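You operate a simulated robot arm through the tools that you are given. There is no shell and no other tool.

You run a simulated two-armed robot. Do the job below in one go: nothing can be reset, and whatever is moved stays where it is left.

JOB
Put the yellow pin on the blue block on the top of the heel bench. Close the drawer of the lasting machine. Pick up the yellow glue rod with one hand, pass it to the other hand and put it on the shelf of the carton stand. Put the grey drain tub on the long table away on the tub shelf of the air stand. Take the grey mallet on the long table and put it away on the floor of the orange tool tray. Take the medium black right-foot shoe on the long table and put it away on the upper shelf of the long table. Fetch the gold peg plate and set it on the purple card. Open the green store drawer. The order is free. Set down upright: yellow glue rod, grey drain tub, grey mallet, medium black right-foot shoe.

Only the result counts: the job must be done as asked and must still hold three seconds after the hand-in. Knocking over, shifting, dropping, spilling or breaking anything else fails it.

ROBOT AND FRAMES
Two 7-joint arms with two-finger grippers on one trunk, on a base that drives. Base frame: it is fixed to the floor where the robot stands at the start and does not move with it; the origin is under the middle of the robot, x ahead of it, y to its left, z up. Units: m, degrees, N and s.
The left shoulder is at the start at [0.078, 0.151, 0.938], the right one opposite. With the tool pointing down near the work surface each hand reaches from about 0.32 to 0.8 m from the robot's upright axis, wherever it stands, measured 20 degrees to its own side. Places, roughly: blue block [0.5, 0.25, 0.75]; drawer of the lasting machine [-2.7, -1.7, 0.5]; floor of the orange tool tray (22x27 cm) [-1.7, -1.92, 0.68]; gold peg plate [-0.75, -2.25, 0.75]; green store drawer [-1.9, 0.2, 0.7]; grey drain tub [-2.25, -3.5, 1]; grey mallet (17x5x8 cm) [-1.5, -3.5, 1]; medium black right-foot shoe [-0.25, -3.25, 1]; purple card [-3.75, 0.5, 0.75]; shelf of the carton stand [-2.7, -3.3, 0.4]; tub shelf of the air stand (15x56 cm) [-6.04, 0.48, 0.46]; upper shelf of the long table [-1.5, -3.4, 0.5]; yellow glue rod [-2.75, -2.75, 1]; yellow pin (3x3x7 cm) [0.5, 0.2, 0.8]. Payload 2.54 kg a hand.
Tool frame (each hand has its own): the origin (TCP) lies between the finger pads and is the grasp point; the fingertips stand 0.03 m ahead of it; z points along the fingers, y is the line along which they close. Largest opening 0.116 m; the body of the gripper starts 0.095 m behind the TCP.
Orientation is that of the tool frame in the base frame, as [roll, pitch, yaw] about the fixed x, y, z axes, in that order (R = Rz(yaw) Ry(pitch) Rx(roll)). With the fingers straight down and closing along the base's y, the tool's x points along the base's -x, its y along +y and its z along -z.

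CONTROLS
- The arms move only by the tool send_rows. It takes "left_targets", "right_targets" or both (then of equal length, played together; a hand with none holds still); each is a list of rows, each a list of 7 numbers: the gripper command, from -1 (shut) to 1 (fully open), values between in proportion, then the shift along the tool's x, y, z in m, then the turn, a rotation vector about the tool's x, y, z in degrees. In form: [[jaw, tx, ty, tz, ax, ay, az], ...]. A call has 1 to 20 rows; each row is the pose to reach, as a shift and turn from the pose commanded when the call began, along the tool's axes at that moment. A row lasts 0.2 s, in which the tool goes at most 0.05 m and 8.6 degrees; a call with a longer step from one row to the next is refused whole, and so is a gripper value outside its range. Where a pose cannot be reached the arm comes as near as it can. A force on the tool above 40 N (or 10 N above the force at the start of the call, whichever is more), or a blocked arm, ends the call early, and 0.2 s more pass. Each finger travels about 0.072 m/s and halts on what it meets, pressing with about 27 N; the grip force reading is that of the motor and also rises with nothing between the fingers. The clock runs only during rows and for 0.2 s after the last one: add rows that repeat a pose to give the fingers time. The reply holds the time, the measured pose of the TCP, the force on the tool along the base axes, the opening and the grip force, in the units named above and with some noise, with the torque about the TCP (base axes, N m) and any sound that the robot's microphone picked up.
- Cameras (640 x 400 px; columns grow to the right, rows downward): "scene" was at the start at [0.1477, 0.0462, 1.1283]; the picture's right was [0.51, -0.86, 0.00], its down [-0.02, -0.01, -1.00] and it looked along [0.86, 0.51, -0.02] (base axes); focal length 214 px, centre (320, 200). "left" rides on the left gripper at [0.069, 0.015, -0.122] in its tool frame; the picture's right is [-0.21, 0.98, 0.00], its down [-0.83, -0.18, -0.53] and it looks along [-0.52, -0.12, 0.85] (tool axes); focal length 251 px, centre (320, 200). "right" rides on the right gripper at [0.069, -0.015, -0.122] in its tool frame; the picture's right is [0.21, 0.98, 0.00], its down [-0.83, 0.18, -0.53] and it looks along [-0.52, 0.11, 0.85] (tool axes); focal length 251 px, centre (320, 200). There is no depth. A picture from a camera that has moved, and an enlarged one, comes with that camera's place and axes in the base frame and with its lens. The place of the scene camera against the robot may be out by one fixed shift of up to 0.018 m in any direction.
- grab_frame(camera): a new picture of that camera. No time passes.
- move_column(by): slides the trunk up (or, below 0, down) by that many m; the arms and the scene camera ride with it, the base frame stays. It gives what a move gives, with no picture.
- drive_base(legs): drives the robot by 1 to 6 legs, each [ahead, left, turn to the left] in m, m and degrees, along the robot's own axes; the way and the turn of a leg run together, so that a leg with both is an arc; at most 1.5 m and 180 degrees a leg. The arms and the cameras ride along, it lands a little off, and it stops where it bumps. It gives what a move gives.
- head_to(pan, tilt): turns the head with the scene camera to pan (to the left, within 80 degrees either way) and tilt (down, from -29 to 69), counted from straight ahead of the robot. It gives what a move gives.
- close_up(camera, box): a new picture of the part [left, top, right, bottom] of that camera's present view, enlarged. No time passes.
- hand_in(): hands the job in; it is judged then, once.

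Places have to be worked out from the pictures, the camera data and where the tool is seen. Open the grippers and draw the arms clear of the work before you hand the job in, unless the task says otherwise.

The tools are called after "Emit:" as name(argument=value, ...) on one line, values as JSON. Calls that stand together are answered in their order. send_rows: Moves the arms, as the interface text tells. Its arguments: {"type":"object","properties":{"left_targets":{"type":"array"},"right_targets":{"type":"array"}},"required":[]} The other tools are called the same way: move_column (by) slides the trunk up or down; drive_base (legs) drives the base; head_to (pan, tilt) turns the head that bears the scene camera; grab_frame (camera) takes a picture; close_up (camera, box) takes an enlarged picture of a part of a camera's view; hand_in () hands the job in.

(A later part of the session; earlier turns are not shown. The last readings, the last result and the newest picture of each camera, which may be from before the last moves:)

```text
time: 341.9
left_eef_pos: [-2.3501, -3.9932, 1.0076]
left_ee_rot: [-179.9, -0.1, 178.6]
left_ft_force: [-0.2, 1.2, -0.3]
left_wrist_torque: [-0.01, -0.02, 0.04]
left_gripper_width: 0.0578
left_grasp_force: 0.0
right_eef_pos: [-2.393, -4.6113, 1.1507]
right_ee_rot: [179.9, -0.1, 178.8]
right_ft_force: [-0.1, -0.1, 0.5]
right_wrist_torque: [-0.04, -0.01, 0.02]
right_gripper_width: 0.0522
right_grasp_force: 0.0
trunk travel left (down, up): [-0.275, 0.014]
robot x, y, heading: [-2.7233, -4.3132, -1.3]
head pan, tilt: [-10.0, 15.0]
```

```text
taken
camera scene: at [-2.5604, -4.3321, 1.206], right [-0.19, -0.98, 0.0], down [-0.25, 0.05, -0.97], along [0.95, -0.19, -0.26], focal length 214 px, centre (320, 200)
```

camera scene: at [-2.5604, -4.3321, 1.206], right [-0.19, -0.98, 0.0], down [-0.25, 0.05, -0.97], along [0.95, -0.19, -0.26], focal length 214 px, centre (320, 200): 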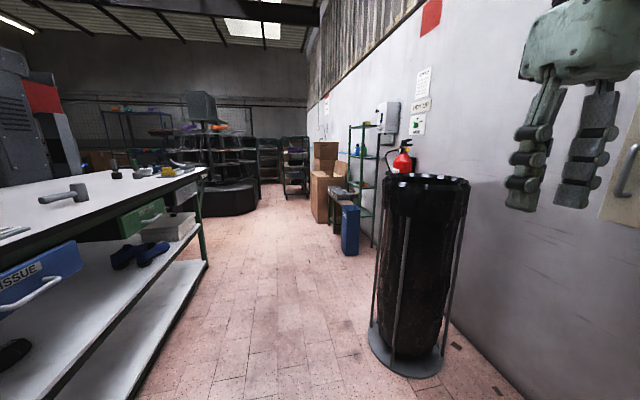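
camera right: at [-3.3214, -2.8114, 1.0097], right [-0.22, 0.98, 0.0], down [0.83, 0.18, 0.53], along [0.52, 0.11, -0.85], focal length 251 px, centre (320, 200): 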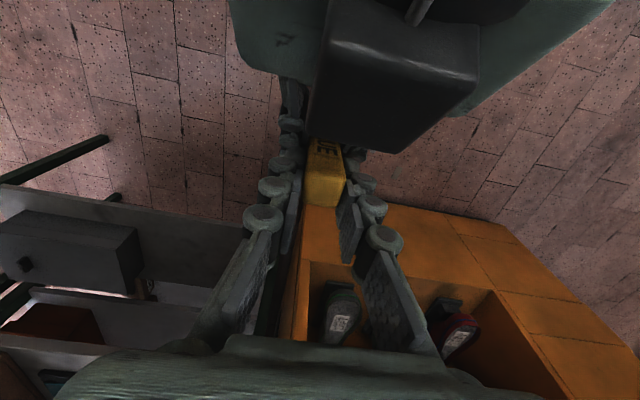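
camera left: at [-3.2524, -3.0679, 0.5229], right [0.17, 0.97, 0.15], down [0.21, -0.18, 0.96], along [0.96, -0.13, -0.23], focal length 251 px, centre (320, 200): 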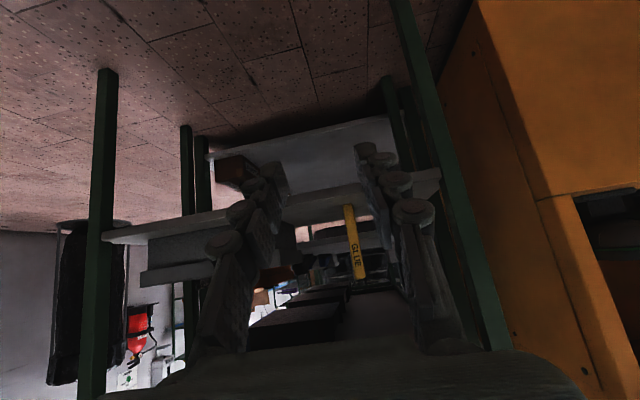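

The long table's south edge is at y≈-3.52, with tub, mallet and other items on top and shoes further east. I'm driving east along the aisle, keeping clear of the bin, to look at the shoes.

Emit:
drive_base(legs=[[0, 0.1, 1.3], [1.4, 0.03, 0], [0.7, 0, 0]])

Emit:
head_to(pan=65, tilt=20)

Emit:
grab_frame(camera="scene")

Emit:
head_to(pan=30, tilt=20)

Emit:
grab_frame(camera="scene")

```text
time: 353.4
left_eef_pos: [-0.2958, -3.8493, 1.006]
left_ee_rot: [-180.0, -0.2, -179.3]
left_ft_force: [0.3, -0.5, -0.2]
left_wrist_torque: [-0.02, -0.01, -0.02]
left_gripper_width: 0.0581
left_grasp_force: 0.1
right_eef_pos: [-0.316, -4.4682, 1.1507]
right_ee_rot: [-180.0, -0.2, -178.8]
right_ft_force: [0.4, -0.4, -0.1]
right_wrist_torque: [-0.02, 0.05, -0.01]
right_gripper_width: 0.0521
right_grasp_force: 0.1
trunk travel left (down, up): [-0.275, 0.014]
robot x, y, heading: [-0.6579, -4.1808, 1.2]
head pan, tilt: [-10.0, 15.0]
```

```text
time: 354.9
left_eef_pos: [-0.2952, -3.8485, 1.0059]
left_ee_rot: [-179.9, -0.1, -179.2]
left_ft_force: [-0.4, -0.1, -0.9]
left_wrist_torque: [0.03, 0.0, 0.01]
left_gripper_width: 0.0581
left_grasp_force: 0.3
right_eef_pos: [-0.3169, -4.4683, 1.1505]
right_ee_rot: [180.0, -0.1, -178.8]
right_ft_force: [-0.3, -0.7, -0.2]
right_wrist_torque: [0.0, -0.01, 0.0]
right_gripper_width: 0.0521
right_grasp_force: 0.0
trunk travel left (down, up): [-0.275, 0.014]
robot x, y, heading: [-0.6581, -4.1825, 1.0]
head pan, tilt: [65.0, 20.0]
```

```text
taken
camera scene: at [-0.5485, -4.0968, 1.1978], right [0.91, -0.41, 0.0], down [-0.14, -0.31, -0.94], along [0.38, 0.86, -0.34], focal length 214 px, centre (320, 200)
```

scene: 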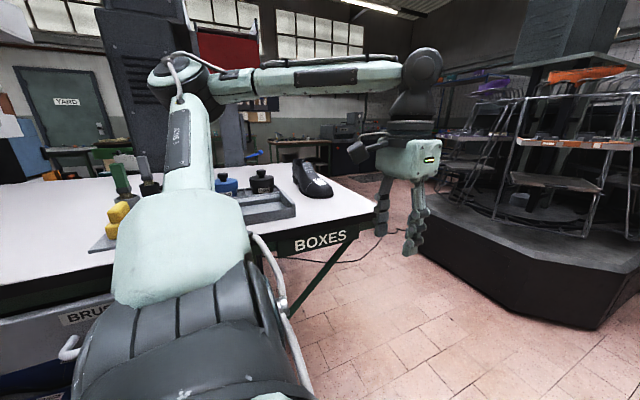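

```text
time: 355.9
left_eef_pos: [-0.2974, -3.8496, 1.0061]
left_ee_rot: [-179.8, -0.1, -179.2]
left_ft_force: [0.1, -0.2, 0.3]
left_wrist_torque: [0.02, 0.01, 0.0]
left_gripper_width: 0.0581
left_grasp_force: 0.0
right_eef_pos: [-0.3161, -4.469, 1.1506]
right_ee_rot: [180.0, -0.1, -178.8]
right_ft_force: [0.6, 0.3, -0.8]
right_wrist_torque: [0.0, 0.01, 0.0]
right_gripper_width: 0.0523
right_grasp_force: 0.1
trunk travel left (down, up): [-0.275, 0.014]
robot x, y, heading: [-0.6566, -4.1843, 0.9]
head pan, tilt: [30.0, 20.0]
```

```text
taken
camera scene: at [-0.5067, -4.1338, 1.1978], right [0.52, -0.86, 0.0], down [-0.29, -0.18, -0.94], along [0.81, 0.48, -0.34], focal length 214 px, centre (320, 200)
```

scene: 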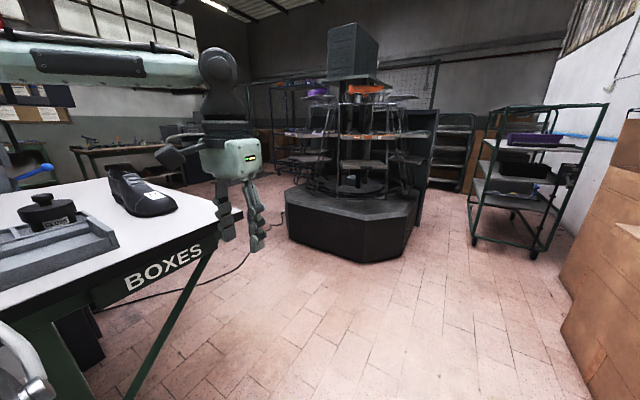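

A black shoe with a label stands at the table's east end. Zooming in on it.

Emit:
close_up(camera="scene", box=[60, 140, 240, 260])

Emit:
drive_base(legs=[[0, 0, 89]])

Emit:
head_to(pan=-15, tilt=25)

Emit:
grab_frame(camera="scene")

```text
3.33 times, centred on (150, 200) of scene
camera zoom: at [-0.5067, -4.1338, 1.1978], right [0.52, -0.86, 0.0], down [-0.29, -0.18, -0.94], along [0.81, 0.48, -0.34], focal length 715 px, centre (887, 200)
```

zoom: 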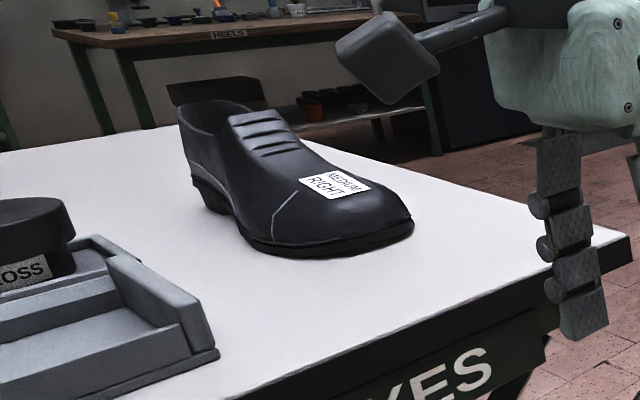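

```text
time: 360.2
left_eef_pos: [-0.9833, -3.8184, 1.0066]
left_ee_rot: [-180.0, -0.1, -90.3]
left_ft_force: [-0.3, 0.4, 0.1]
left_wrist_torque: [0.02, -0.01, 0.0]
left_gripper_width: 0.0579
left_grasp_force: 0.1
right_eef_pos: [-0.3653, -3.8482, 1.1511]
right_ee_rot: [-179.9, 0.0, -90.0]
right_ft_force: [-0.3, -0.1, 0.5]
right_wrist_torque: [-0.01, 0.0, -0.01]
right_gripper_width: 0.0522
right_grasp_force: 0.1
trunk travel left (down, up): [-0.275, 0.014]
robot x, y, heading: [-0.655, -4.1819, 90.1]
head pan, tilt: [30.0, 20.0]
```

```text
time: 361.3
left_eef_pos: [-0.9835, -3.8172, 1.0059]
left_ee_rot: [-179.8, -0.1, -90.2]
left_ft_force: [-0.7, -0.2, 0.2]
left_wrist_torque: [-0.01, -0.01, 0.03]
left_gripper_width: 0.058
left_grasp_force: 0.1
right_eef_pos: [-0.3645, -3.8482, 1.1501]
right_ee_rot: [-180.0, -0.1, -89.9]
right_ft_force: [0.7, -0.4, -0.7]
right_wrist_torque: [-0.03, 0.0, 0.01]
right_gripper_width: 0.0525
right_grasp_force: 0.0
trunk travel left (down, up): [-0.275, 0.014]
robot x, y, heading: [-0.6592, -4.1818, 89.9]
head pan, tilt: [-15.0, 25.0]
```

```text
taken
camera scene: at [-0.6306, -4.026, 1.1897], right [0.97, -0.26, 0.0], down [-0.11, -0.41, -0.91], along [0.23, 0.88, -0.42], focal length 214 px, centre (320, 200)
```

scene: 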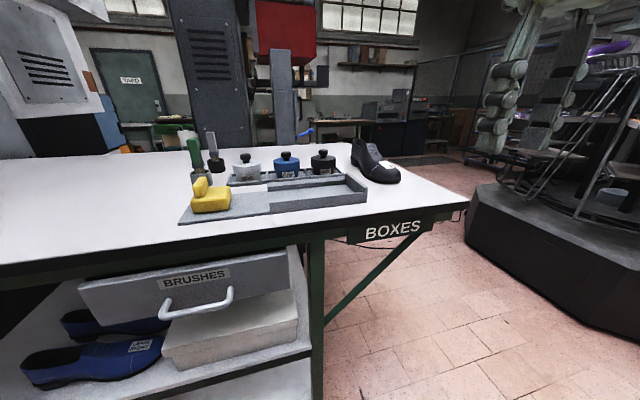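

It's the medium right black shoe. Viewing it with the right wrist camera to locate it and its axis.

Emit:
grab_frame(camera="right")

Emit:
close_up(camera="scene", box=[320, 120, 440, 200])

Emit:
close_up(camera="scene", box=[0, 240, 340, 400])

```text
taken
camera right: at [-0.3485, -3.9171, 1.2737], right [-0.98, -0.22, 0.0], down [-0.18, 0.83, 0.53], along [-0.12, 0.52, -0.85], focal length 251 px, centre (320, 200)
```

right: 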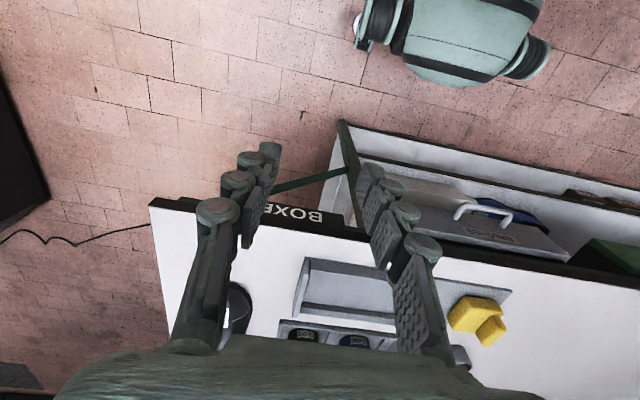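

```text
5.00 times, centred on (380, 160) of scene
camera zoom: at [-0.6306, -4.026, 1.1897], right [0.97, -0.26, 0.0], down [-0.11, -0.41, -0.91], along [0.23, 0.88, -0.42], focal length 1072 px, centre (20, 400)
```

zoom: 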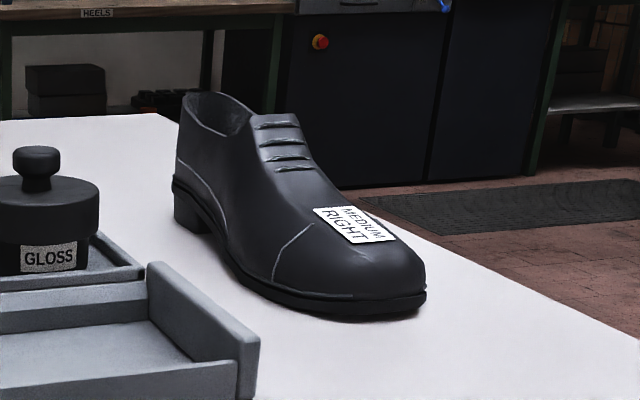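

```text
1.88 times, centred on (170, 320) of scene
camera zoom: at [-0.6306, -4.026, 1.1897], right [0.97, -0.26, 0.0], down [-0.11, -0.41, -0.91], along [0.23, 0.88, -0.42], focal length 404 px, centre (602, -26)
```

zoom: 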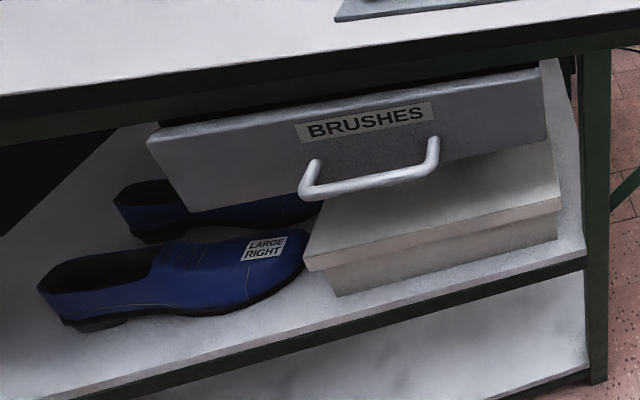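

The table top is at z≈0.955, its south edge y≈-3.67; the shoe lies from heel (-0.27, -3.27) to toe (-0.24, -3.50), pointing at me. Before picking it I check the upper shelf for a free spot with the trunk lowered.

Emit:
move_column(by=-0.27)

Emit:
head_to(pan=45, tilt=20)

Emit:
grab_frame(camera="scene")

Emit:
head_to(pan=10, tilt=30)

Emit:
grab_frame(camera="scene")

```text
time: 364.1
left_eef_pos: [-0.9844, -3.8178, 0.7362]
left_ee_rot: [-179.9, -0.1, -90.3]
left_ft_force: [-0.5, 0.7, 0.0]
left_wrist_torque: [0.02, -0.01, 0.02]
left_gripper_width: 0.058
left_grasp_force: 0.0
right_eef_pos: [-0.3655, -3.849, 0.88]
right_ee_rot: [180.0, -0.1, -89.9]
right_ft_force: [0.7, 0.4, 0.7]
right_wrist_torque: [0.03, 0.01, 0.01]
right_gripper_width: 0.0522
right_grasp_force: 0.1
trunk travel left (down, up): [-0.005, 0.284]
robot x, y, heading: [-0.6561, -4.1798, 90.0]
head pan, tilt: [-15.0, 25.0]
```

```text
time: 365.4
left_eef_pos: [-0.9831, -3.8186, 0.737]
left_ee_rot: [-179.9, -0.2, -90.3]
left_ft_force: [-0.5, -0.3, 0.2]
left_wrist_torque: [0.01, -0.02, -0.02]
left_gripper_width: 0.0579
left_grasp_force: 0.1
right_eef_pos: [-0.365, -3.8491, 0.8811]
right_ee_rot: [180.0, 0.0, -89.9]
right_ft_force: [0.7, -0.7, -1.2]
right_wrist_torque: [0.0, -0.01, 0.0]
right_gripper_width: 0.0521
right_grasp_force: 0.0
trunk travel left (down, up): [-0.005, 0.284]
robot x, y, heading: [-0.6586, -4.1838, 90.1]
head pan, tilt: [45.0, 20.0]
```

```text
taken
camera scene: at [-0.7202, -4.0491, 0.9278], right [0.71, 0.71, 0.0], down [0.24, -0.24, -0.94], along [-0.66, 0.67, -0.34], focal length 214 px, centre (320, 200)
```

scene: 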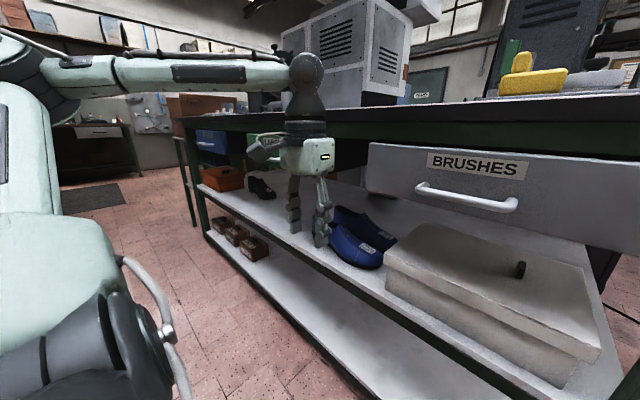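

```text
time: 366.4
left_eef_pos: [-0.9848, -3.818, 0.7342]
left_ee_rot: [-179.9, -0.1, -90.3]
left_ft_force: [0.3, 0.4, -0.2]
left_wrist_torque: [0.03, 0.01, 0.02]
left_gripper_width: 0.0579
left_grasp_force: 0.1
right_eef_pos: [-0.3652, -3.8472, 0.8804]
right_ee_rot: [-179.9, -0.1, -89.9]
right_ft_force: [1.2, -0.3, -0.6]
right_wrist_torque: [0.02, 0.01, 0.04]
right_gripper_width: 0.0522
right_grasp_force: 0.0
trunk travel left (down, up): [-0.005, 0.284]
robot x, y, heading: [-0.6568, -4.1802, 90.1]
head pan, tilt: [10.0, 30.0]
```

```text
taken
camera scene: at [-0.6701, -4.026, 0.9118], right [0.98, 0.17, 0.0], down [0.09, -0.49, -0.87], along [-0.15, 0.85, -0.5], focal length 214 px, centre (320, 200)
```

scene: 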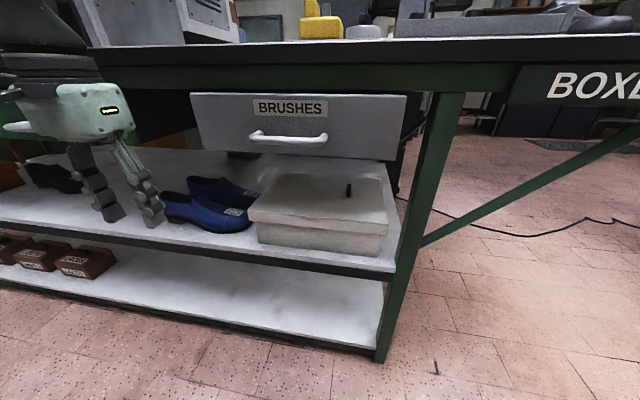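

There is free shelf space around x≈-1.6 (shelf z≈0.51). Now I raise the trunk again and shift right so the shoe is in front of the right hand.

Emit:
move_column(by=0.27)

Emit:
drive_base(legs=[[0.04, -0.22, 0]])

Emit:
head_to(pan=-15, tilt=25)

Emit:
grab_frame(camera="right")

Emit:
grab_frame(camera="scene")

```text
time: 369.1
left_eef_pos: [-0.9845, -3.8181, 1.0058]
left_ee_rot: [-179.9, -0.1, -90.3]
left_ft_force: [0.1, -0.2, 0.8]
left_wrist_torque: [0.0, -0.02, 0.0]
left_gripper_width: 0.058
left_grasp_force: 0.1
right_eef_pos: [-0.3655, -3.8477, 1.1497]
right_ee_rot: [-179.9, -0.2, -89.9]
right_ft_force: [-0.8, -0.8, 0.1]
right_wrist_torque: [-0.01, 0.04, 0.0]
right_gripper_width: 0.0523
right_grasp_force: 0.0
trunk travel left (down, up): [-0.275, 0.014]
robot x, y, heading: [-0.6524, -4.1819, 89.9]
head pan, tilt: [10.0, 30.0]
```

```text
time: 371.9
left_eef_pos: [-0.7611, -3.7756, 1.0057]
left_ee_rot: [-179.9, 0.0, -90.6]
left_ft_force: [-0.5, 0.5, -0.3]
left_wrist_torque: [-0.04, 0.01, -0.02]
left_gripper_width: 0.0579
left_grasp_force: 0.1
right_eef_pos: [-0.1419, -3.8116, 1.1505]
right_ee_rot: [180.0, -0.1, -90.2]
right_ft_force: [0.5, 0.0, 0.2]
right_wrist_torque: [0.04, 0.03, 0.01]
right_gripper_width: 0.052
right_grasp_force: 0.0
trunk travel left (down, up): [-0.275, 0.014]
robot x, y, heading: [-0.4334, -4.1443, 89.8]
head pan, tilt: [10.0, 30.0]
```

```text
time: 372.8
left_eef_pos: [-0.7627, -3.7757, 1.0057]
left_ee_rot: [-179.8, 0.0, -90.6]
left_ft_force: [-1.4, 0.1, 0.4]
left_wrist_torque: [-0.03, -0.02, 0.01]
left_gripper_width: 0.058
left_grasp_force: 0.0
right_eef_pos: [-0.143, -3.81, 1.1508]
right_ee_rot: [-180.0, 0.0, -90.2]
right_ft_force: [-0.2, -0.3, -0.1]
right_wrist_torque: [-0.02, 0.01, 0.01]
right_gripper_width: 0.0521
right_grasp_force: 0.0
trunk travel left (down, up): [-0.275, 0.014]
robot x, y, heading: [-0.4365, -4.1444, 89.4]
head pan, tilt: [-15.0, 25.0]
```

```text
taken
camera right: at [-0.1268, -3.8794, 1.2737], right [-0.98, -0.21, 0.0], down [-0.18, 0.83, 0.53], along [-0.11, 0.52, -0.85], focal length 251 px, centre (320, 200)
```

right: 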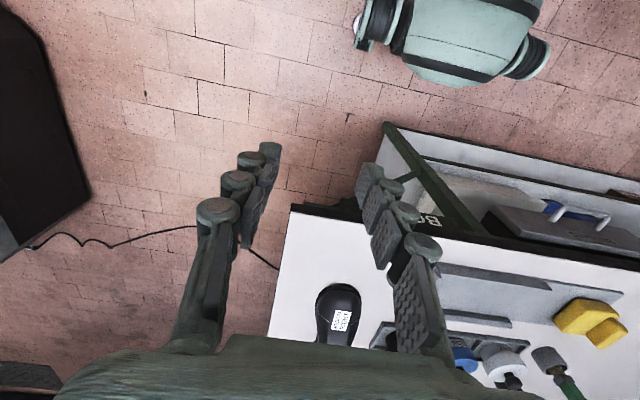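

```text
taken
camera scene: at [-0.4096, -3.9864, 1.1897], right [0.96, -0.26, 0.0], down [-0.11, -0.41, -0.91], along [0.24, 0.87, -0.42], focal length 214 px, centre (320, 200)
```

scene: 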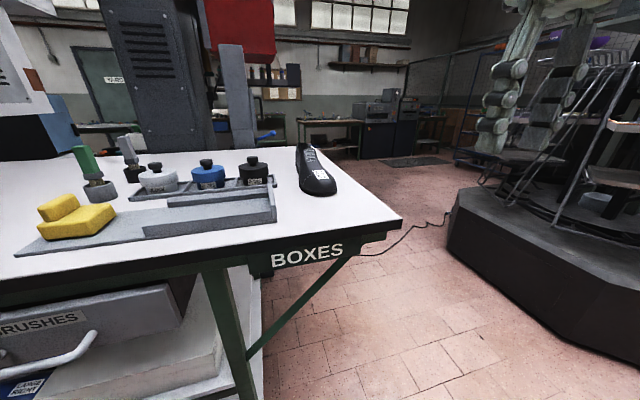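

I see the toe at ≈(-0.23, -3.53). Moving the right hand forward for a full view of the shoe.

Emit:
send_rows(right_targets=[[0.3, -0.045, 0.01, -0.005, 0, 0, 0], [0.6, -0.09, 0.02, -0.01, 0, 0, 0], [0.8, -0.135, 0.03, -0.01, 0, 0, 0], [0.8, -0.18, 0.04, -0.01, 0, 0, 0], [0.8, -0.18, 0.04, -0.01, 0, 0, 0]])

Emit:
grab_frame(camera="right")

Emit:
close_up(camera="scene", box=[260, 120, 380, 220])

```text
time: 373.9
left_eef_pos: [-0.7619, -3.7777, 1.006]
left_ee_rot: [-179.9, -0.2, -90.7]
left_ft_force: [-0.2, -0.1, 0.4]
left_wrist_torque: [0.01, -0.02, 0.0]
left_gripper_width: 0.0579
left_grasp_force: 0.0
right_eef_pos: [-0.1855, -3.6332, 1.1612]
right_ee_rot: [180.0, -0.1, -90.2]
right_ft_force: [0.2, -0.2, 0.2]
right_wrist_torque: [0.0, 0.02, 0.02]
right_gripper_width: 0.1044
right_grasp_force: 0.0
trunk travel left (down, up): [-0.275, 0.014]
robot x, y, heading: [-0.4377, -4.1455, 89.6]
head pan, tilt: [-15.0, 25.0]
```

```text
taken
camera right: at [-0.1696, -3.7024, 1.2839], right [-0.98, -0.21, 0.0], down [-0.18, 0.83, 0.53], along [-0.11, 0.52, -0.85], focal length 251 px, centre (320, 200)
```

right: 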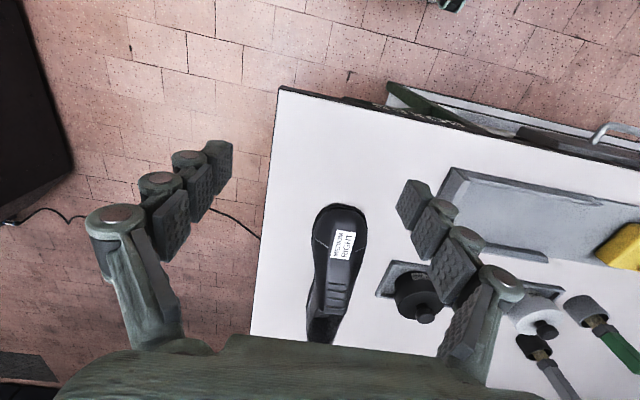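

```text
4.00 times, centred on (320, 170) of scene
camera zoom: at [-0.4093, -3.9868, 1.1898], right [0.96, -0.27, 0.0], down [-0.11, -0.41, -0.91], along [0.24, 0.87, -0.42], focal length 858 px, centre (320, 320)
```

zoom: 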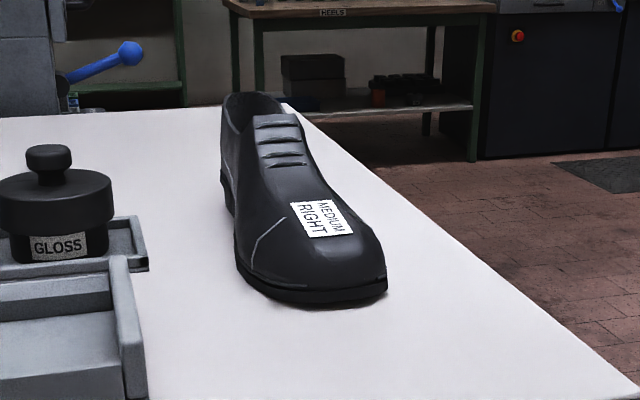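

The shoe's axis runs from toe (-0.243, -3.51) to heel (-0.265, -3.29), waist ≈65 mm. I'm bringing the right hand above the instep, tilted 45° forward along the shoe.

Emit:
send_rows(right_targets=[[0.8, -0.037, 0.0114, 0.0, -0.37, -7.5, -0.9], [0.8, -0.0743, 0.0228, 0.0, -0.75, -15, -1.8], [0.8, -0.1115, 0.0342, 0.01, -1.12, -22.5, -2.7], [0.8, -0.1487, 0.0455, 0.025, -1.49, -30, -3.6], [0.8, -0.186, 0.057, 0.045, -1.87, -37.5, -4.5], [0.8, -0.223, 0.0683, 0.0612, -2.24, -44.98, -5.4], [0.8, -0.223, 0.0683, 0.0612, -2.24, -44.98, -5.4]])

Emit:
grab_frame(camera="right")

Emit:
close_up(camera="scene", box=[240, 80, 420, 220])

```text
time: 375.6
left_eef_pos: [-0.7623, -3.7762, 1.0059]
left_ee_rot: [-179.9, -0.1, -90.6]
left_ft_force: [-0.4, -0.1, -0.1]
left_wrist_torque: [0.0, 0.04, -0.02]
left_gripper_width: 0.0582
left_grasp_force: 0.1
right_eef_pos: [-0.2477, -3.409, 1.1003]
right_ee_rot: [180.0, 45.1, -84.5]
right_ft_force: [-0.4, 0.4, 0.2]
right_wrist_torque: [0.02, 0.0, 0.04]
right_gripper_width: 0.1045
right_grasp_force: 0.0
trunk travel left (down, up): [-0.275, 0.014]
robot x, y, heading: [-0.4371, -4.141, 89.5]
head pan, tilt: [-15.0, 25.0]
```

```text
taken
camera right: at [-0.2188, -3.5412, 1.1393], right [-0.96, -0.24, -0.15], down [-0.2, 0.19, 0.96], along [-0.21, 0.95, -0.23], focal length 251 px, centre (320, 200)
```

right: 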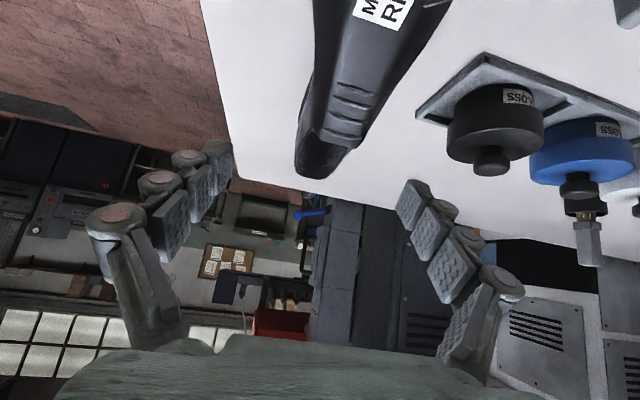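

```text
2.86 times, centred on (330, 150) of scene
camera zoom: at [-0.4095, -3.9867, 1.1898], right [0.96, -0.27, 0.0], down [-0.11, -0.41, -0.91], along [0.24, 0.87, -0.42], focal length 613 px, centre (291, 343)
```

zoom: 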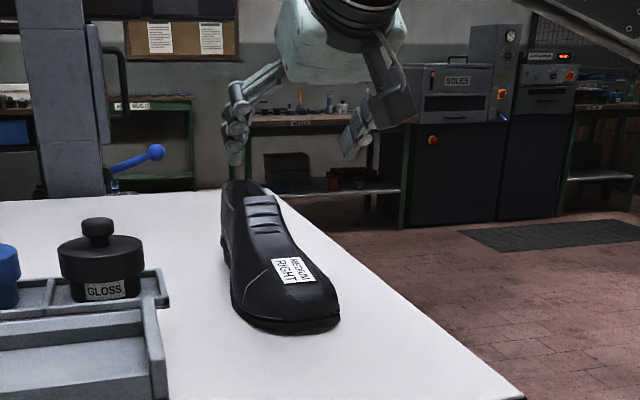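

Aligned to within 1 cm; correcting x by -9 mm and descending straight to z≈1.00 around the instep.

Emit:
send_rows(right_targets=[[0.8, 0.0, 0.009, 0.0, 0, 0, 0], [0.8, 0.025, 0.009, 0.0255, 0, 0, 0], [0.8, 0.05, 0.009, 0.051, 0, 0, 0], [0.8, 0.0687, 0.009, 0.0699, 0, 0, 0], [0.8, 0.0687, 0.009, 0.0699, 0, 0, 0]])

Emit:
grab_frame(camera="right")

Emit:
close_up(camera="scene", box=[240, 80, 420, 220])

```text
time: 376.8
left_eef_pos: [-0.7618, -3.7761, 1.0067]
left_ee_rot: [-180.0, -0.2, -90.5]
left_ft_force: [0.2, -0.6, 0.5]
left_wrist_torque: [0.0, -0.01, -0.02]
left_gripper_width: 0.0579
left_grasp_force: 0.2
right_eef_pos: [-0.2608, -3.4078, 1.0018]
right_ee_rot: [179.9, 44.9, -84.6]
right_ft_force: [0.4, 0.9, 0.3]
right_wrist_torque: [0.01, 0.01, 0.01]
right_gripper_width: 0.1045
right_grasp_force: 0.1
trunk travel left (down, up): [-0.275, 0.014]
robot x, y, heading: [-0.4372, -4.1427, 89.6]
head pan, tilt: [-15.0, 25.0]
```

```text
taken
camera right: at [-0.2314, -3.5414, 1.04], right [-0.96, -0.24, -0.15], down [-0.2, 0.19, 0.96], along [-0.21, 0.95, -0.23], focal length 251 px, centre (320, 200)
```

right: 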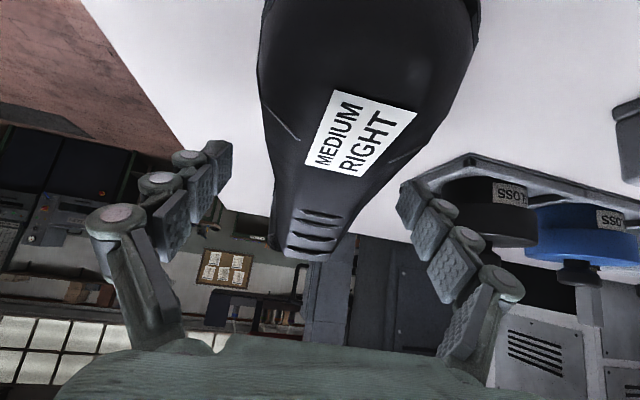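

```text
2.86 times, centred on (330, 150) of scene
camera zoom: at [-0.4096, -3.9865, 1.1898], right [0.96, -0.27, 0.0], down [-0.11, -0.41, -0.91], along [0.24, 0.87, -0.42], focal length 613 px, centre (291, 343)
```

zoom: 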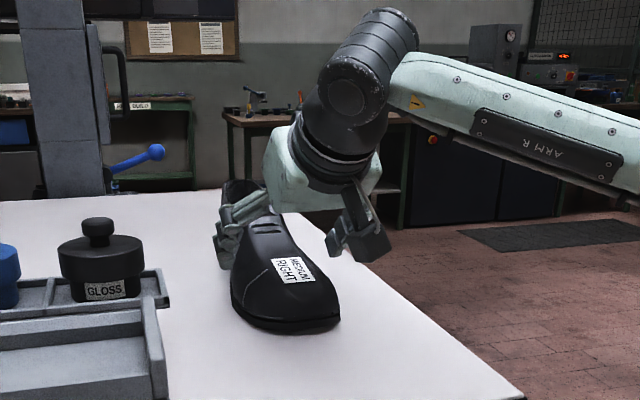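

The fingers flank the instep. Closing on the shoe.

Emit:
send_rows(right_targets=[[0.5, 0, 0, 0, 0, 0, 0], [0.3, 0, 0, 0, 0, 0, 0], [0.1, 0, 0, 0, 0, 0, 0], [-0.2, 0, 0, 0, 0, 0, 0], [-0.6, 0, 0, 0, 0, 0, 0], [-1, 0, 0, 0, 0, 0, 0], [-1, 0, 0, 0, 0, 0, 0]])

Emit:
grab_frame(camera="right")

```text
time: 378.4
left_eef_pos: [-0.7616, -3.7764, 1.0071]
left_ee_rot: [-179.8, 0.0, -90.7]
left_ft_force: [-0.6, -0.1, 0.6]
left_wrist_torque: [0.01, -0.02, -0.01]
left_gripper_width: 0.058
left_grasp_force: 0.0
right_eef_pos: [-0.2611, -3.41, 1.0048]
right_ee_rot: [180.0, 45.2, -84.5]
right_ft_force: [-2.0, 5.2, 15.3]
right_wrist_torque: [0.25, 0.23, 0.1]
right_gripper_width: 0.0738
right_grasp_force: 27.0
trunk travel left (down, up): [-0.275, 0.014]
robot x, y, heading: [-0.4388, -4.1417, 89.8]
head pan, tilt: [-15.0, 25.0]
```

```text
taken
camera right: at [-0.2321, -3.5419, 1.0424], right [-0.96, -0.24, -0.15], down [-0.2, 0.18, 0.96], along [-0.21, 0.95, -0.23], focal length 251 px, centre (320, 200)
```

right: 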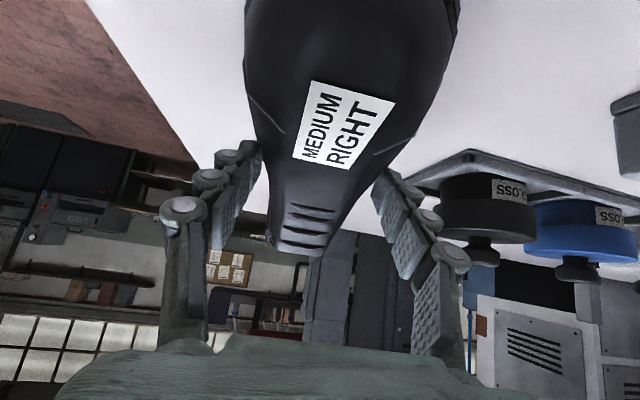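

Gripped at 74 mm. Lifting a few centimetres to test the hold.

Emit:
send_rows(right_targets=[[-1, -0.005, 0, -0.005, 0, 0, 0], [-1, -0.0141, 0, -0.0141, 0, 0, 0], [-1, -0.028, 0, -0.028, 0, 0, 0], [-1, -0.042, 0, -0.042, 0, 0, 0], [-1, -0.042, 0, -0.042, 0, 0, 0]])

Emit:
grab_frame(camera="right")

Emit:
close_up(camera="scene", box=[240, 80, 420, 220])

```text
time: 379.6
left_eef_pos: [-0.7615, -3.7765, 1.0066]
left_ee_rot: [-179.9, -0.1, -90.5]
left_ft_force: [-0.7, 0.1, -0.1]
left_wrist_torque: [0.0, 0.01, -0.04]
left_gripper_width: 0.0581
left_grasp_force: 0.1
right_eef_pos: [-0.261, -3.4083, 1.0608]
right_ee_rot: [179.9, 44.8, -84.5]
right_ft_force: [-0.9, -0.7, 0.7]
right_wrist_torque: [0.01, -0.01, -0.02]
right_gripper_width: 0.0002
right_grasp_force: 26.7
trunk travel left (down, up): [-0.275, 0.014]
robot x, y, heading: [-0.4391, -4.1377, 89.5]
head pan, tilt: [-15.0, 25.0]
```

```text
taken
camera right: at [-0.2321, -3.5419, 1.0995], right [-0.96, -0.24, -0.15], down [-0.2, 0.19, 0.96], along [-0.21, 0.95, -0.23], focal length 251 px, centre (320, 200)
```

right: 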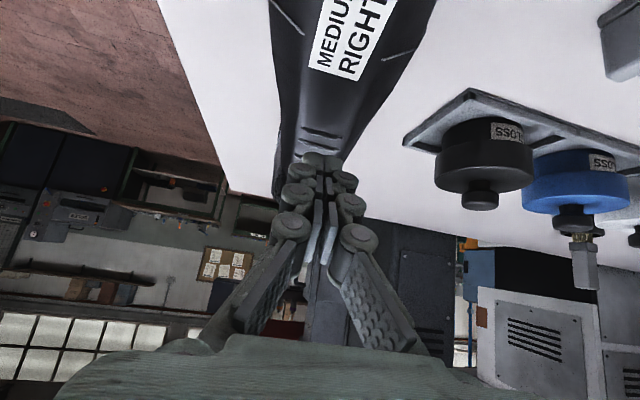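

```text
2.86 times, centred on (330, 150) of scene
camera zoom: at [-0.4094, -3.9864, 1.1897], right [0.96, -0.27, 0.0], down [-0.11, -0.41, -0.91], along [0.24, 0.87, -0.42], focal length 613 px, centre (291, 343)
```

zoom: 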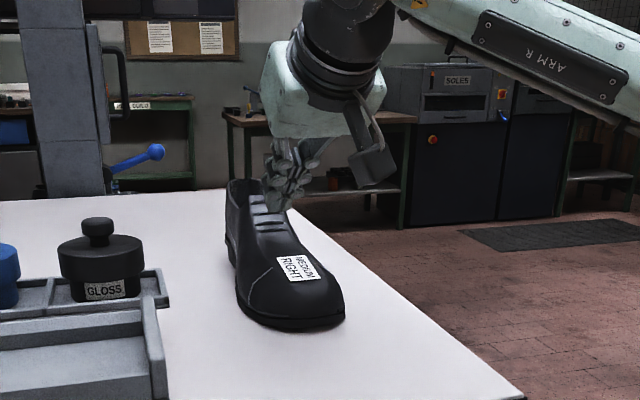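

It slipped off the tapered upper, but the shoe stands undisturbed. I'll grip lower, on the sole's edge: reopening above it and re-checking alignment.

Emit:
send_rows(right_targets=[[-1, -0.02, 0, -0.02, 0, 0, 0], [-0.3, -0.035, 0, -0.035, 0, 0, 0], [0.4, -0.035, 0, -0.035, 0, 0, 0], [0.8, -0.035, 0, -0.035, 0, 0, 0], [0.8, -0.035, 0, -0.035, 0, 0, 0], [0.8, -0.035, 0, -0.035, 0, 0, 0]])

Emit:
grab_frame(camera="right")

Emit:
close_up(camera="scene", box=[240, 80, 420, 220])

```text
time: 380.9
left_eef_pos: [-0.7609, -3.777, 1.0071]
left_ee_rot: [-179.8, 0.0, -90.6]
left_ft_force: [-0.1, 0.0, -0.2]
left_wrist_torque: [-0.02, 0.04, -0.02]
left_gripper_width: 0.0578
left_grasp_force: 0.0
right_eef_pos: [-0.2597, -3.4075, 1.11]
right_ee_rot: [-179.9, 44.9, -84.5]
right_ft_force: [-0.1, -0.5, 0.5]
right_wrist_torque: [0.04, 0.0, -0.01]
right_gripper_width: 0.104
right_grasp_force: 0.1
trunk travel left (down, up): [-0.275, 0.014]
robot x, y, heading: [-0.4338, -4.1413, 89.7]
head pan, tilt: [-15.0, 25.0]
```

```text
taken
camera right: at [-0.2303, -3.5411, 1.1493], right [-0.96, -0.24, -0.15], down [-0.2, 0.19, 0.96], along [-0.21, 0.95, -0.23], focal length 251 px, centre (320, 200)
```

right: 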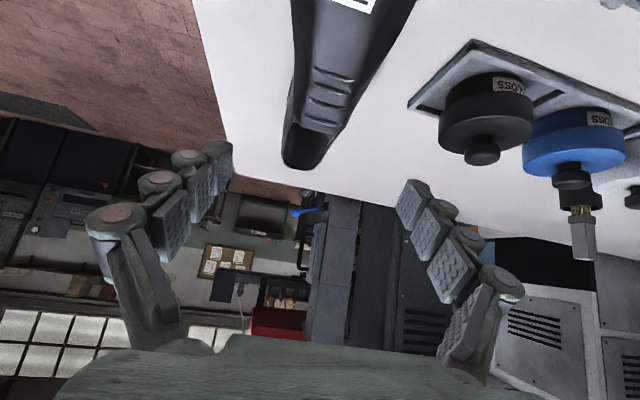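

```text
2.86 times, centred on (330, 150) of scene
camera zoom: at [-0.4095, -3.9864, 1.1897], right [0.96, -0.27, 0.0], down [-0.11, -0.41, -0.91], along [0.24, 0.87, -0.42], focal length 613 px, centre (291, 343)
```

zoom: 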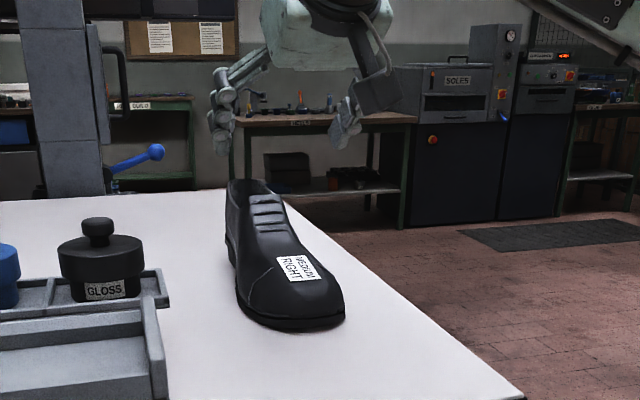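

The shoe's axis is now almost along y at x≈-0.26. Descending lower this time (z≈0.989) with yaw corrected by 3.5°.

Emit:
send_rows(right_targets=[[0.8, 0.02, 0, 0.0228, 1.2, 0, 1.2], [0.8, 0.04, 0, 0.0456, 2.47, 0, 2.47], [0.8, 0.06, 0, 0.0684, 2.47, 0, 2.47], [0.8, 0.074, 0, 0.085, 2.47, 0, 2.47], [0.8, 0.08, 0, 0.0912, 2.47, 0, 2.47], [0.8, 0.08, 0, 0.0912, 2.47, 0, 2.47]])

Emit:
grab_frame(camera="right")

Emit:
close_up(camera="scene", box=[270, 120, 390, 210])

```text
time: 382.4
left_eef_pos: [-0.7618, -3.777, 1.0067]
left_ee_rot: [-179.8, 0.0, -90.6]
left_ft_force: [0.0, -0.2, 0.1]
left_wrist_torque: [-0.01, 0.01, 0.0]
left_gripper_width: 0.0579
left_grasp_force: 0.0
right_eef_pos: [-0.2599, -3.3987, 0.9884]
right_ee_rot: [-180.0, 44.9, -88.2]
right_ft_force: [0.1, 0.1, -0.4]
right_wrist_torque: [-0.02, 0.0, -0.01]
right_gripper_width: 0.1045
right_grasp_force: 0.0
trunk travel left (down, up): [-0.275, 0.014]
robot x, y, heading: [-0.438, -4.1413, 89.4]
head pan, tilt: [-15.0, 25.0]
```

```text
taken
camera right: at [-0.2395, -3.5336, 1.0283], right [-0.97, -0.19, -0.15], down [-0.19, 0.2, 0.96], along [-0.15, 0.96, -0.23], focal length 251 px, centre (320, 200)
```

right: 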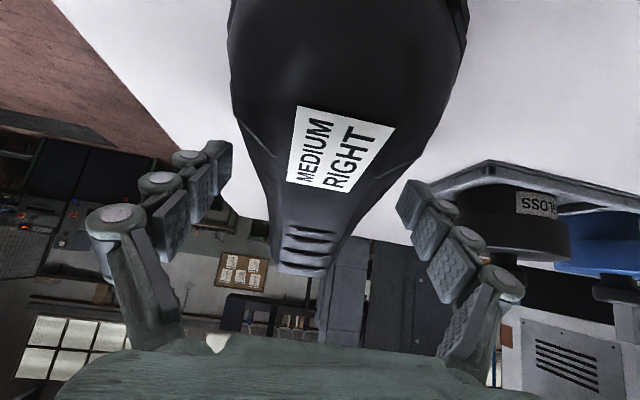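

```text
4.44 times, centred on (330, 165) of scene
camera zoom: at [-0.4095, -3.9865, 1.1897], right [0.96, -0.27, 0.0], down [-0.11, -0.41, -0.91], along [0.24, 0.87, -0.42], focal length 953 px, centre (276, 356)
```

zoom: 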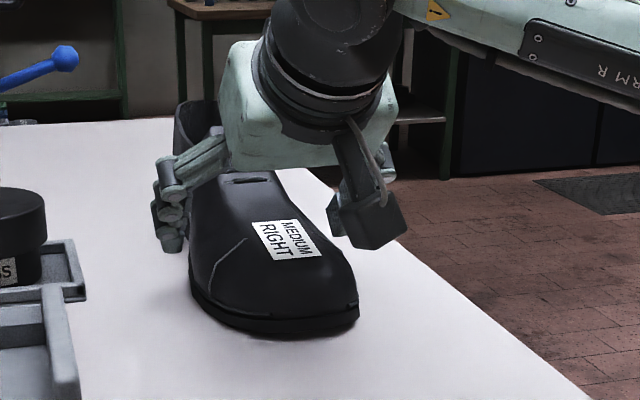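

In place, low on the sole. Closing.

Emit:
send_rows(right_targets=[[0.6, 0, 0, 0, 0, 0, 0], [0.4, 0, 0, 0, 0, 0, 0], [0.25, 0, 0, 0, 0, 0, 0], [0.1, 0, 0, 0, 0, 0, 0], [-0.2, 0, 0, 0, 0, 0, 0], [-0.6, 0, 0, 0, 0, 0, 0], [-1, 0, 0, 0, 0, 0, 0], [-1, 0, 0, 0, 0, 0, 0]])

Emit:
grab_frame(camera="right")

```text
time: 384.1
left_eef_pos: [-0.7623, -3.7766, 1.0066]
left_ee_rot: [-179.8, 0.0, -90.6]
left_ft_force: [-0.2, -0.2, 0.1]
left_wrist_torque: [0.02, 0.02, 0.0]
left_gripper_width: 0.0579
left_grasp_force: 0.1
right_eef_pos: [-0.2606, -3.4006, 0.9925]
right_ee_rot: [179.9, 45.1, -88.1]
right_ft_force: [0.4, 7.9, 18.0]
right_wrist_torque: [0.3, 0.07, 0.1]
right_gripper_width: 0.084
right_grasp_force: 27.1
trunk travel left (down, up): [-0.275, 0.014]
robot x, y, heading: [-0.4371, -4.1468, 89.3]
head pan, tilt: [-15.0, 25.0]
```

```text
taken
camera right: at [-0.2397, -3.5342, 1.0309], right [-0.97, -0.18, -0.15], down [-0.19, 0.2, 0.96], along [-0.15, 0.96, -0.23], focal length 251 px, centre (320, 200)
```

right: 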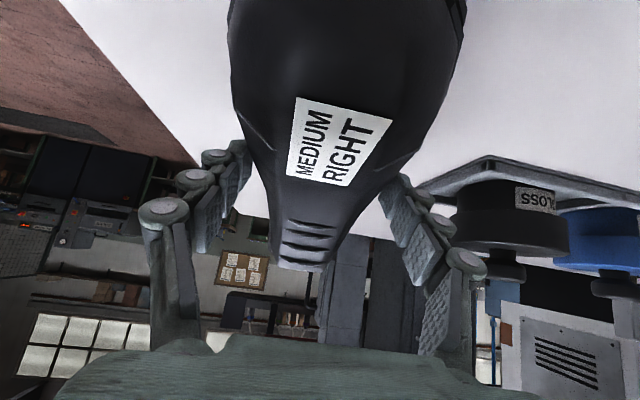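

The walls still wedge a little (18 N up). Testing a gentle lift.

Emit:
send_rows(right_targets=[[-1, -0.002, 0, -0.002, 0, 0, 0], [-1, -0.004, 0, -0.004, 0, 0, 0], [-1, -0.007, 0, -0.007, 0, 0, 0], [-1, -0.01, 0, -0.01, 0, 0, 0], [-1, -0.0141, 0, -0.0141, 0, 0, 0]])

Emit:
grab_frame(camera="right")

```text
time: 385.4
left_eef_pos: [-0.7629, -3.776, 1.007]
left_ee_rot: [-180.0, -0.2, -90.6]
left_ft_force: [-0.1, 0.5, 0.1]
left_wrist_torque: [0.0, -0.04, 0.05]
left_gripper_width: 0.0577
left_grasp_force: 0.0
right_eef_pos: [-0.2597, -3.3991, 1.0111]
right_ee_rot: [179.9, 44.9, -88.0]
right_ft_force: [-0.8, -1.9, 6.6]
right_wrist_torque: [0.0, 0.01, -0.04]
right_gripper_width: 0.0669
right_grasp_force: 27.3
trunk travel left (down, up): [-0.275, 0.014]
robot x, y, heading: [-0.4373, -4.1438, 89.7]
head pan, tilt: [-15.0, 25.0]
```

```text
taken
camera right: at [-0.239, -3.5339, 1.0491], right [-0.97, -0.19, -0.15], down [-0.19, 0.2, 0.96], along [-0.15, 0.96, -0.23], focal length 251 px, centre (320, 200)
```

right: 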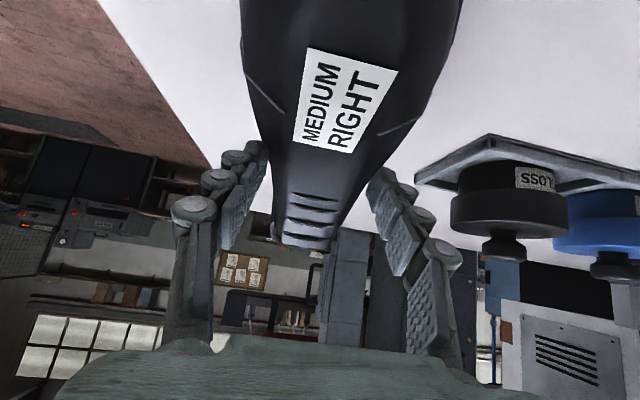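

It slips on the sloping sides here. The heel quarter has near-vertical walls, so I open, rise and move over the heel instead.

Emit:
send_rows(right_targets=[[-0.2, 0, 0, 0, 0, 0, 0], [0.4, 0, 0, 0, 0, 0, 0], [0.8, 0, 0, 0, 0, 0, 0], [0.8, -0.03, 0, -0.03, 0, 0, 0], [0.8, -0.06, 0, -0.06, 0, 0, 0], [0.6, -0.085, 0, -0.085, 0, 0, 0], [0.4, -0.085, 0, -0.05, 0, 0, 0], [0.4, -0.11, 0, -0.025, 0, 0, 0], [0.4, -0.11, 0, -0.025, 0, 0, 0]])

Emit:
grab_frame(camera="right")

Emit:
close_up(camera="scene", box=[270, 100, 390, 200])

```text
time: 387.4
left_eef_pos: [-0.7614, -3.7754, 1.0065]
left_ee_rot: [-179.9, -0.1, -90.6]
left_ft_force: [0.3, -0.1, -0.3]
left_wrist_torque: [-0.02, 0.01, 0.02]
left_gripper_width: 0.0576
left_grasp_force: 0.0
right_eef_pos: [-0.2602, -3.3385, 1.1033]
right_ee_rot: [180.0, 44.9, -88.1]
right_ft_force: [-0.1, -0.2, 0.3]
right_wrist_torque: [0.0, 0.0, -0.02]
right_gripper_width: 0.0811
right_grasp_force: 0.0
trunk travel left (down, up): [-0.275, 0.014]
robot x, y, heading: [-0.4402, -4.1426, 89.5]
head pan, tilt: [-15.0, 25.0]
```

```text
taken
camera right: at [-0.2392, -3.4725, 1.1423], right [-0.97, -0.19, -0.15], down [-0.19, 0.2, 0.96], along [-0.15, 0.96, -0.23], focal length 251 px, centre (320, 200)
```

right: 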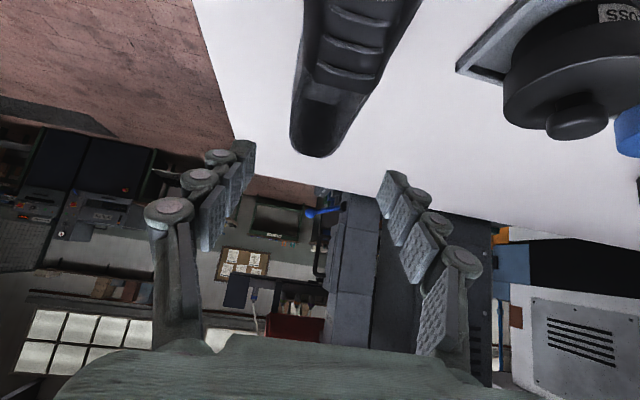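

```text
4.00 times, centred on (330, 150) of scene
camera zoom: at [-0.4093, -3.9866, 1.1897], right [0.96, -0.27, 0.0], down [-0.11, -0.41, -0.91], along [0.24, 0.87, -0.42], focal length 858 px, centre (280, 400)
```

zoom: 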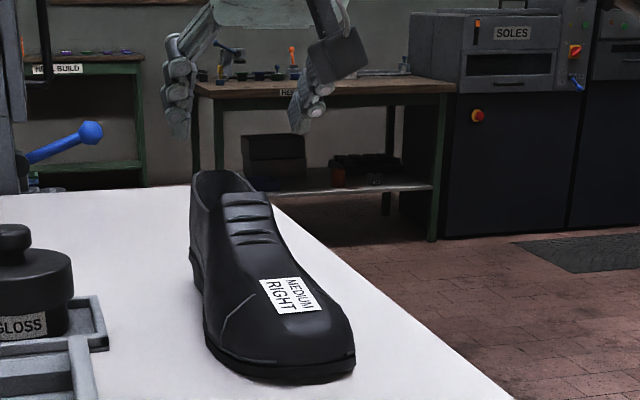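

The heel collar is centred near (-0.264, -3.30), width ≈50–55 mm. Descending around it to z≈1.015.

Emit:
send_rows(right_targets=[[0.4, -0.0237, 0.003, 0.0237, 0, 0, 0], [0.4, 0.0, 0.003, 0.0474, 0, 0, 0], [0.4, 0.02, 0.003, 0.0674, 0, 0, 0], [0.4, 0.0384, 0.003, 0.0859, 0, 0, 0], [0.4, 0.0384, 0.003, 0.0859, 0, 0, 0]])

Emit:
grab_frame(camera="right")

Emit:
close_up(camera="scene", box=[270, 100, 390, 200])

```text
time: 388.6
left_eef_pos: [-0.7624, -3.7757, 1.0058]
left_ee_rot: [-179.9, -0.1, -90.7]
left_ft_force: [0.0, -0.1, 0.1]
left_wrist_torque: [-0.01, 0.0, -0.01]
left_gripper_width: 0.0581
left_grasp_force: 0.0
right_eef_pos: [-0.2637, -3.3054, 1.0186]
right_ee_rot: [-180.0, 44.9, -88.1]
right_ft_force: [-0.3, 0.9, -0.7]
right_wrist_torque: [-0.03, 0.0, 0.01]
right_gripper_width: 0.081
right_grasp_force: 0.1
trunk travel left (down, up): [-0.275, 0.014]
robot x, y, heading: [-0.4385, -4.1407, 89.5]
head pan, tilt: [-15.0, 25.0]
```

```text
taken
camera right: at [-0.2437, -3.439, 1.0566], right [-0.97, -0.19, -0.15], down [-0.19, 0.2, 0.96], along [-0.15, 0.96, -0.23], focal length 251 px, centre (320, 200)
```

right: 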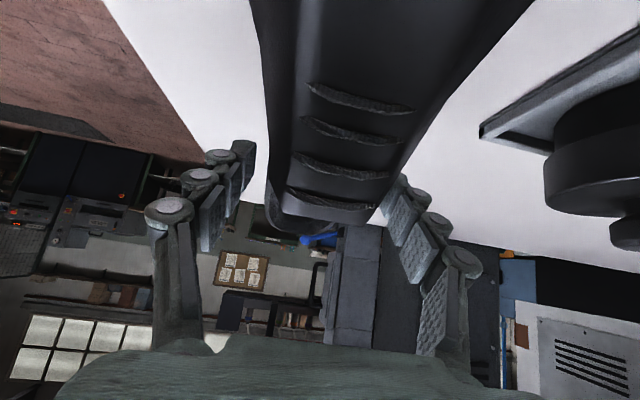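

```text
4.00 times, centred on (330, 150) of scene
camera zoom: at [-0.4096, -3.9866, 1.1898], right [0.96, -0.27, 0.0], down [-0.11, -0.41, -0.91], along [0.24, 0.87, -0.42], focal length 858 px, centre (280, 400)
```

zoom: 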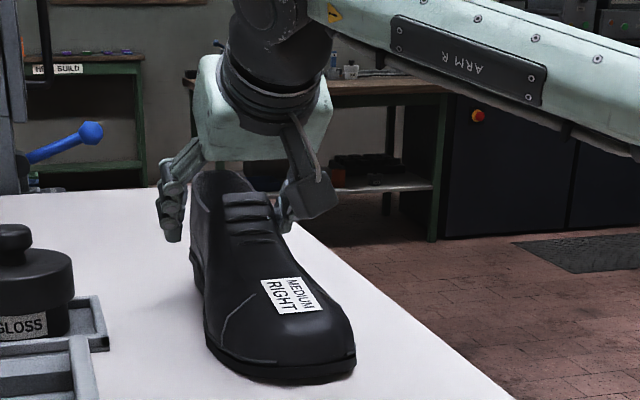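

Fingers are at both sides of the heel quarter. Closing and checking forces.

Emit:
send_rows(right_targets=[[0.2, 0, 0, 0, 0, 0, 0], [0.05, 0, 0, 0, 0, 0, 0], [-0.1, 0, 0, 0, 0, 0, 0], [-0.3, 0, 0, 0, 0, 0, 0], [-0.6, 0, 0, 0, 0, 0, 0], [-1, 0, 0, 0, 0, 0, 0], [-1, 0, 0, 0, 0, 0, 0]])

Emit:
grab_frame(camera="right")

```text
time: 390.1
left_eef_pos: [-0.7607, -3.7766, 1.0064]
left_ee_rot: [-180.0, -0.1, -90.6]
left_ft_force: [-0.1, 0.8, -0.3]
left_wrist_torque: [0.0, 0.02, -0.01]
left_gripper_width: 0.0578
left_grasp_force: 0.1
right_eef_pos: [-0.264, -3.3056, 1.0183]
right_ee_rot: [-180.0, 45.0, -88.0]
right_ft_force: [1.7, 0.5, 1.2]
right_wrist_torque: [-0.03, -0.34, 0.11]
right_gripper_width: 0.0606
right_grasp_force: 26.8
trunk travel left (down, up): [-0.275, 0.014]
robot x, y, heading: [-0.4368, -4.1424, 89.5]
head pan, tilt: [-15.0, 25.0]
```

```text
taken
camera right: at [-0.2433, -3.439, 1.057], right [-0.97, -0.19, -0.15], down [-0.19, 0.2, 0.96], along [-0.15, 0.96, -0.23], focal length 251 px, centre (320, 200)
```

right: 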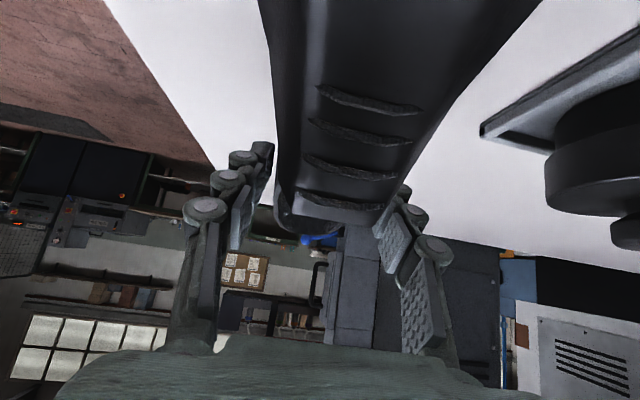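

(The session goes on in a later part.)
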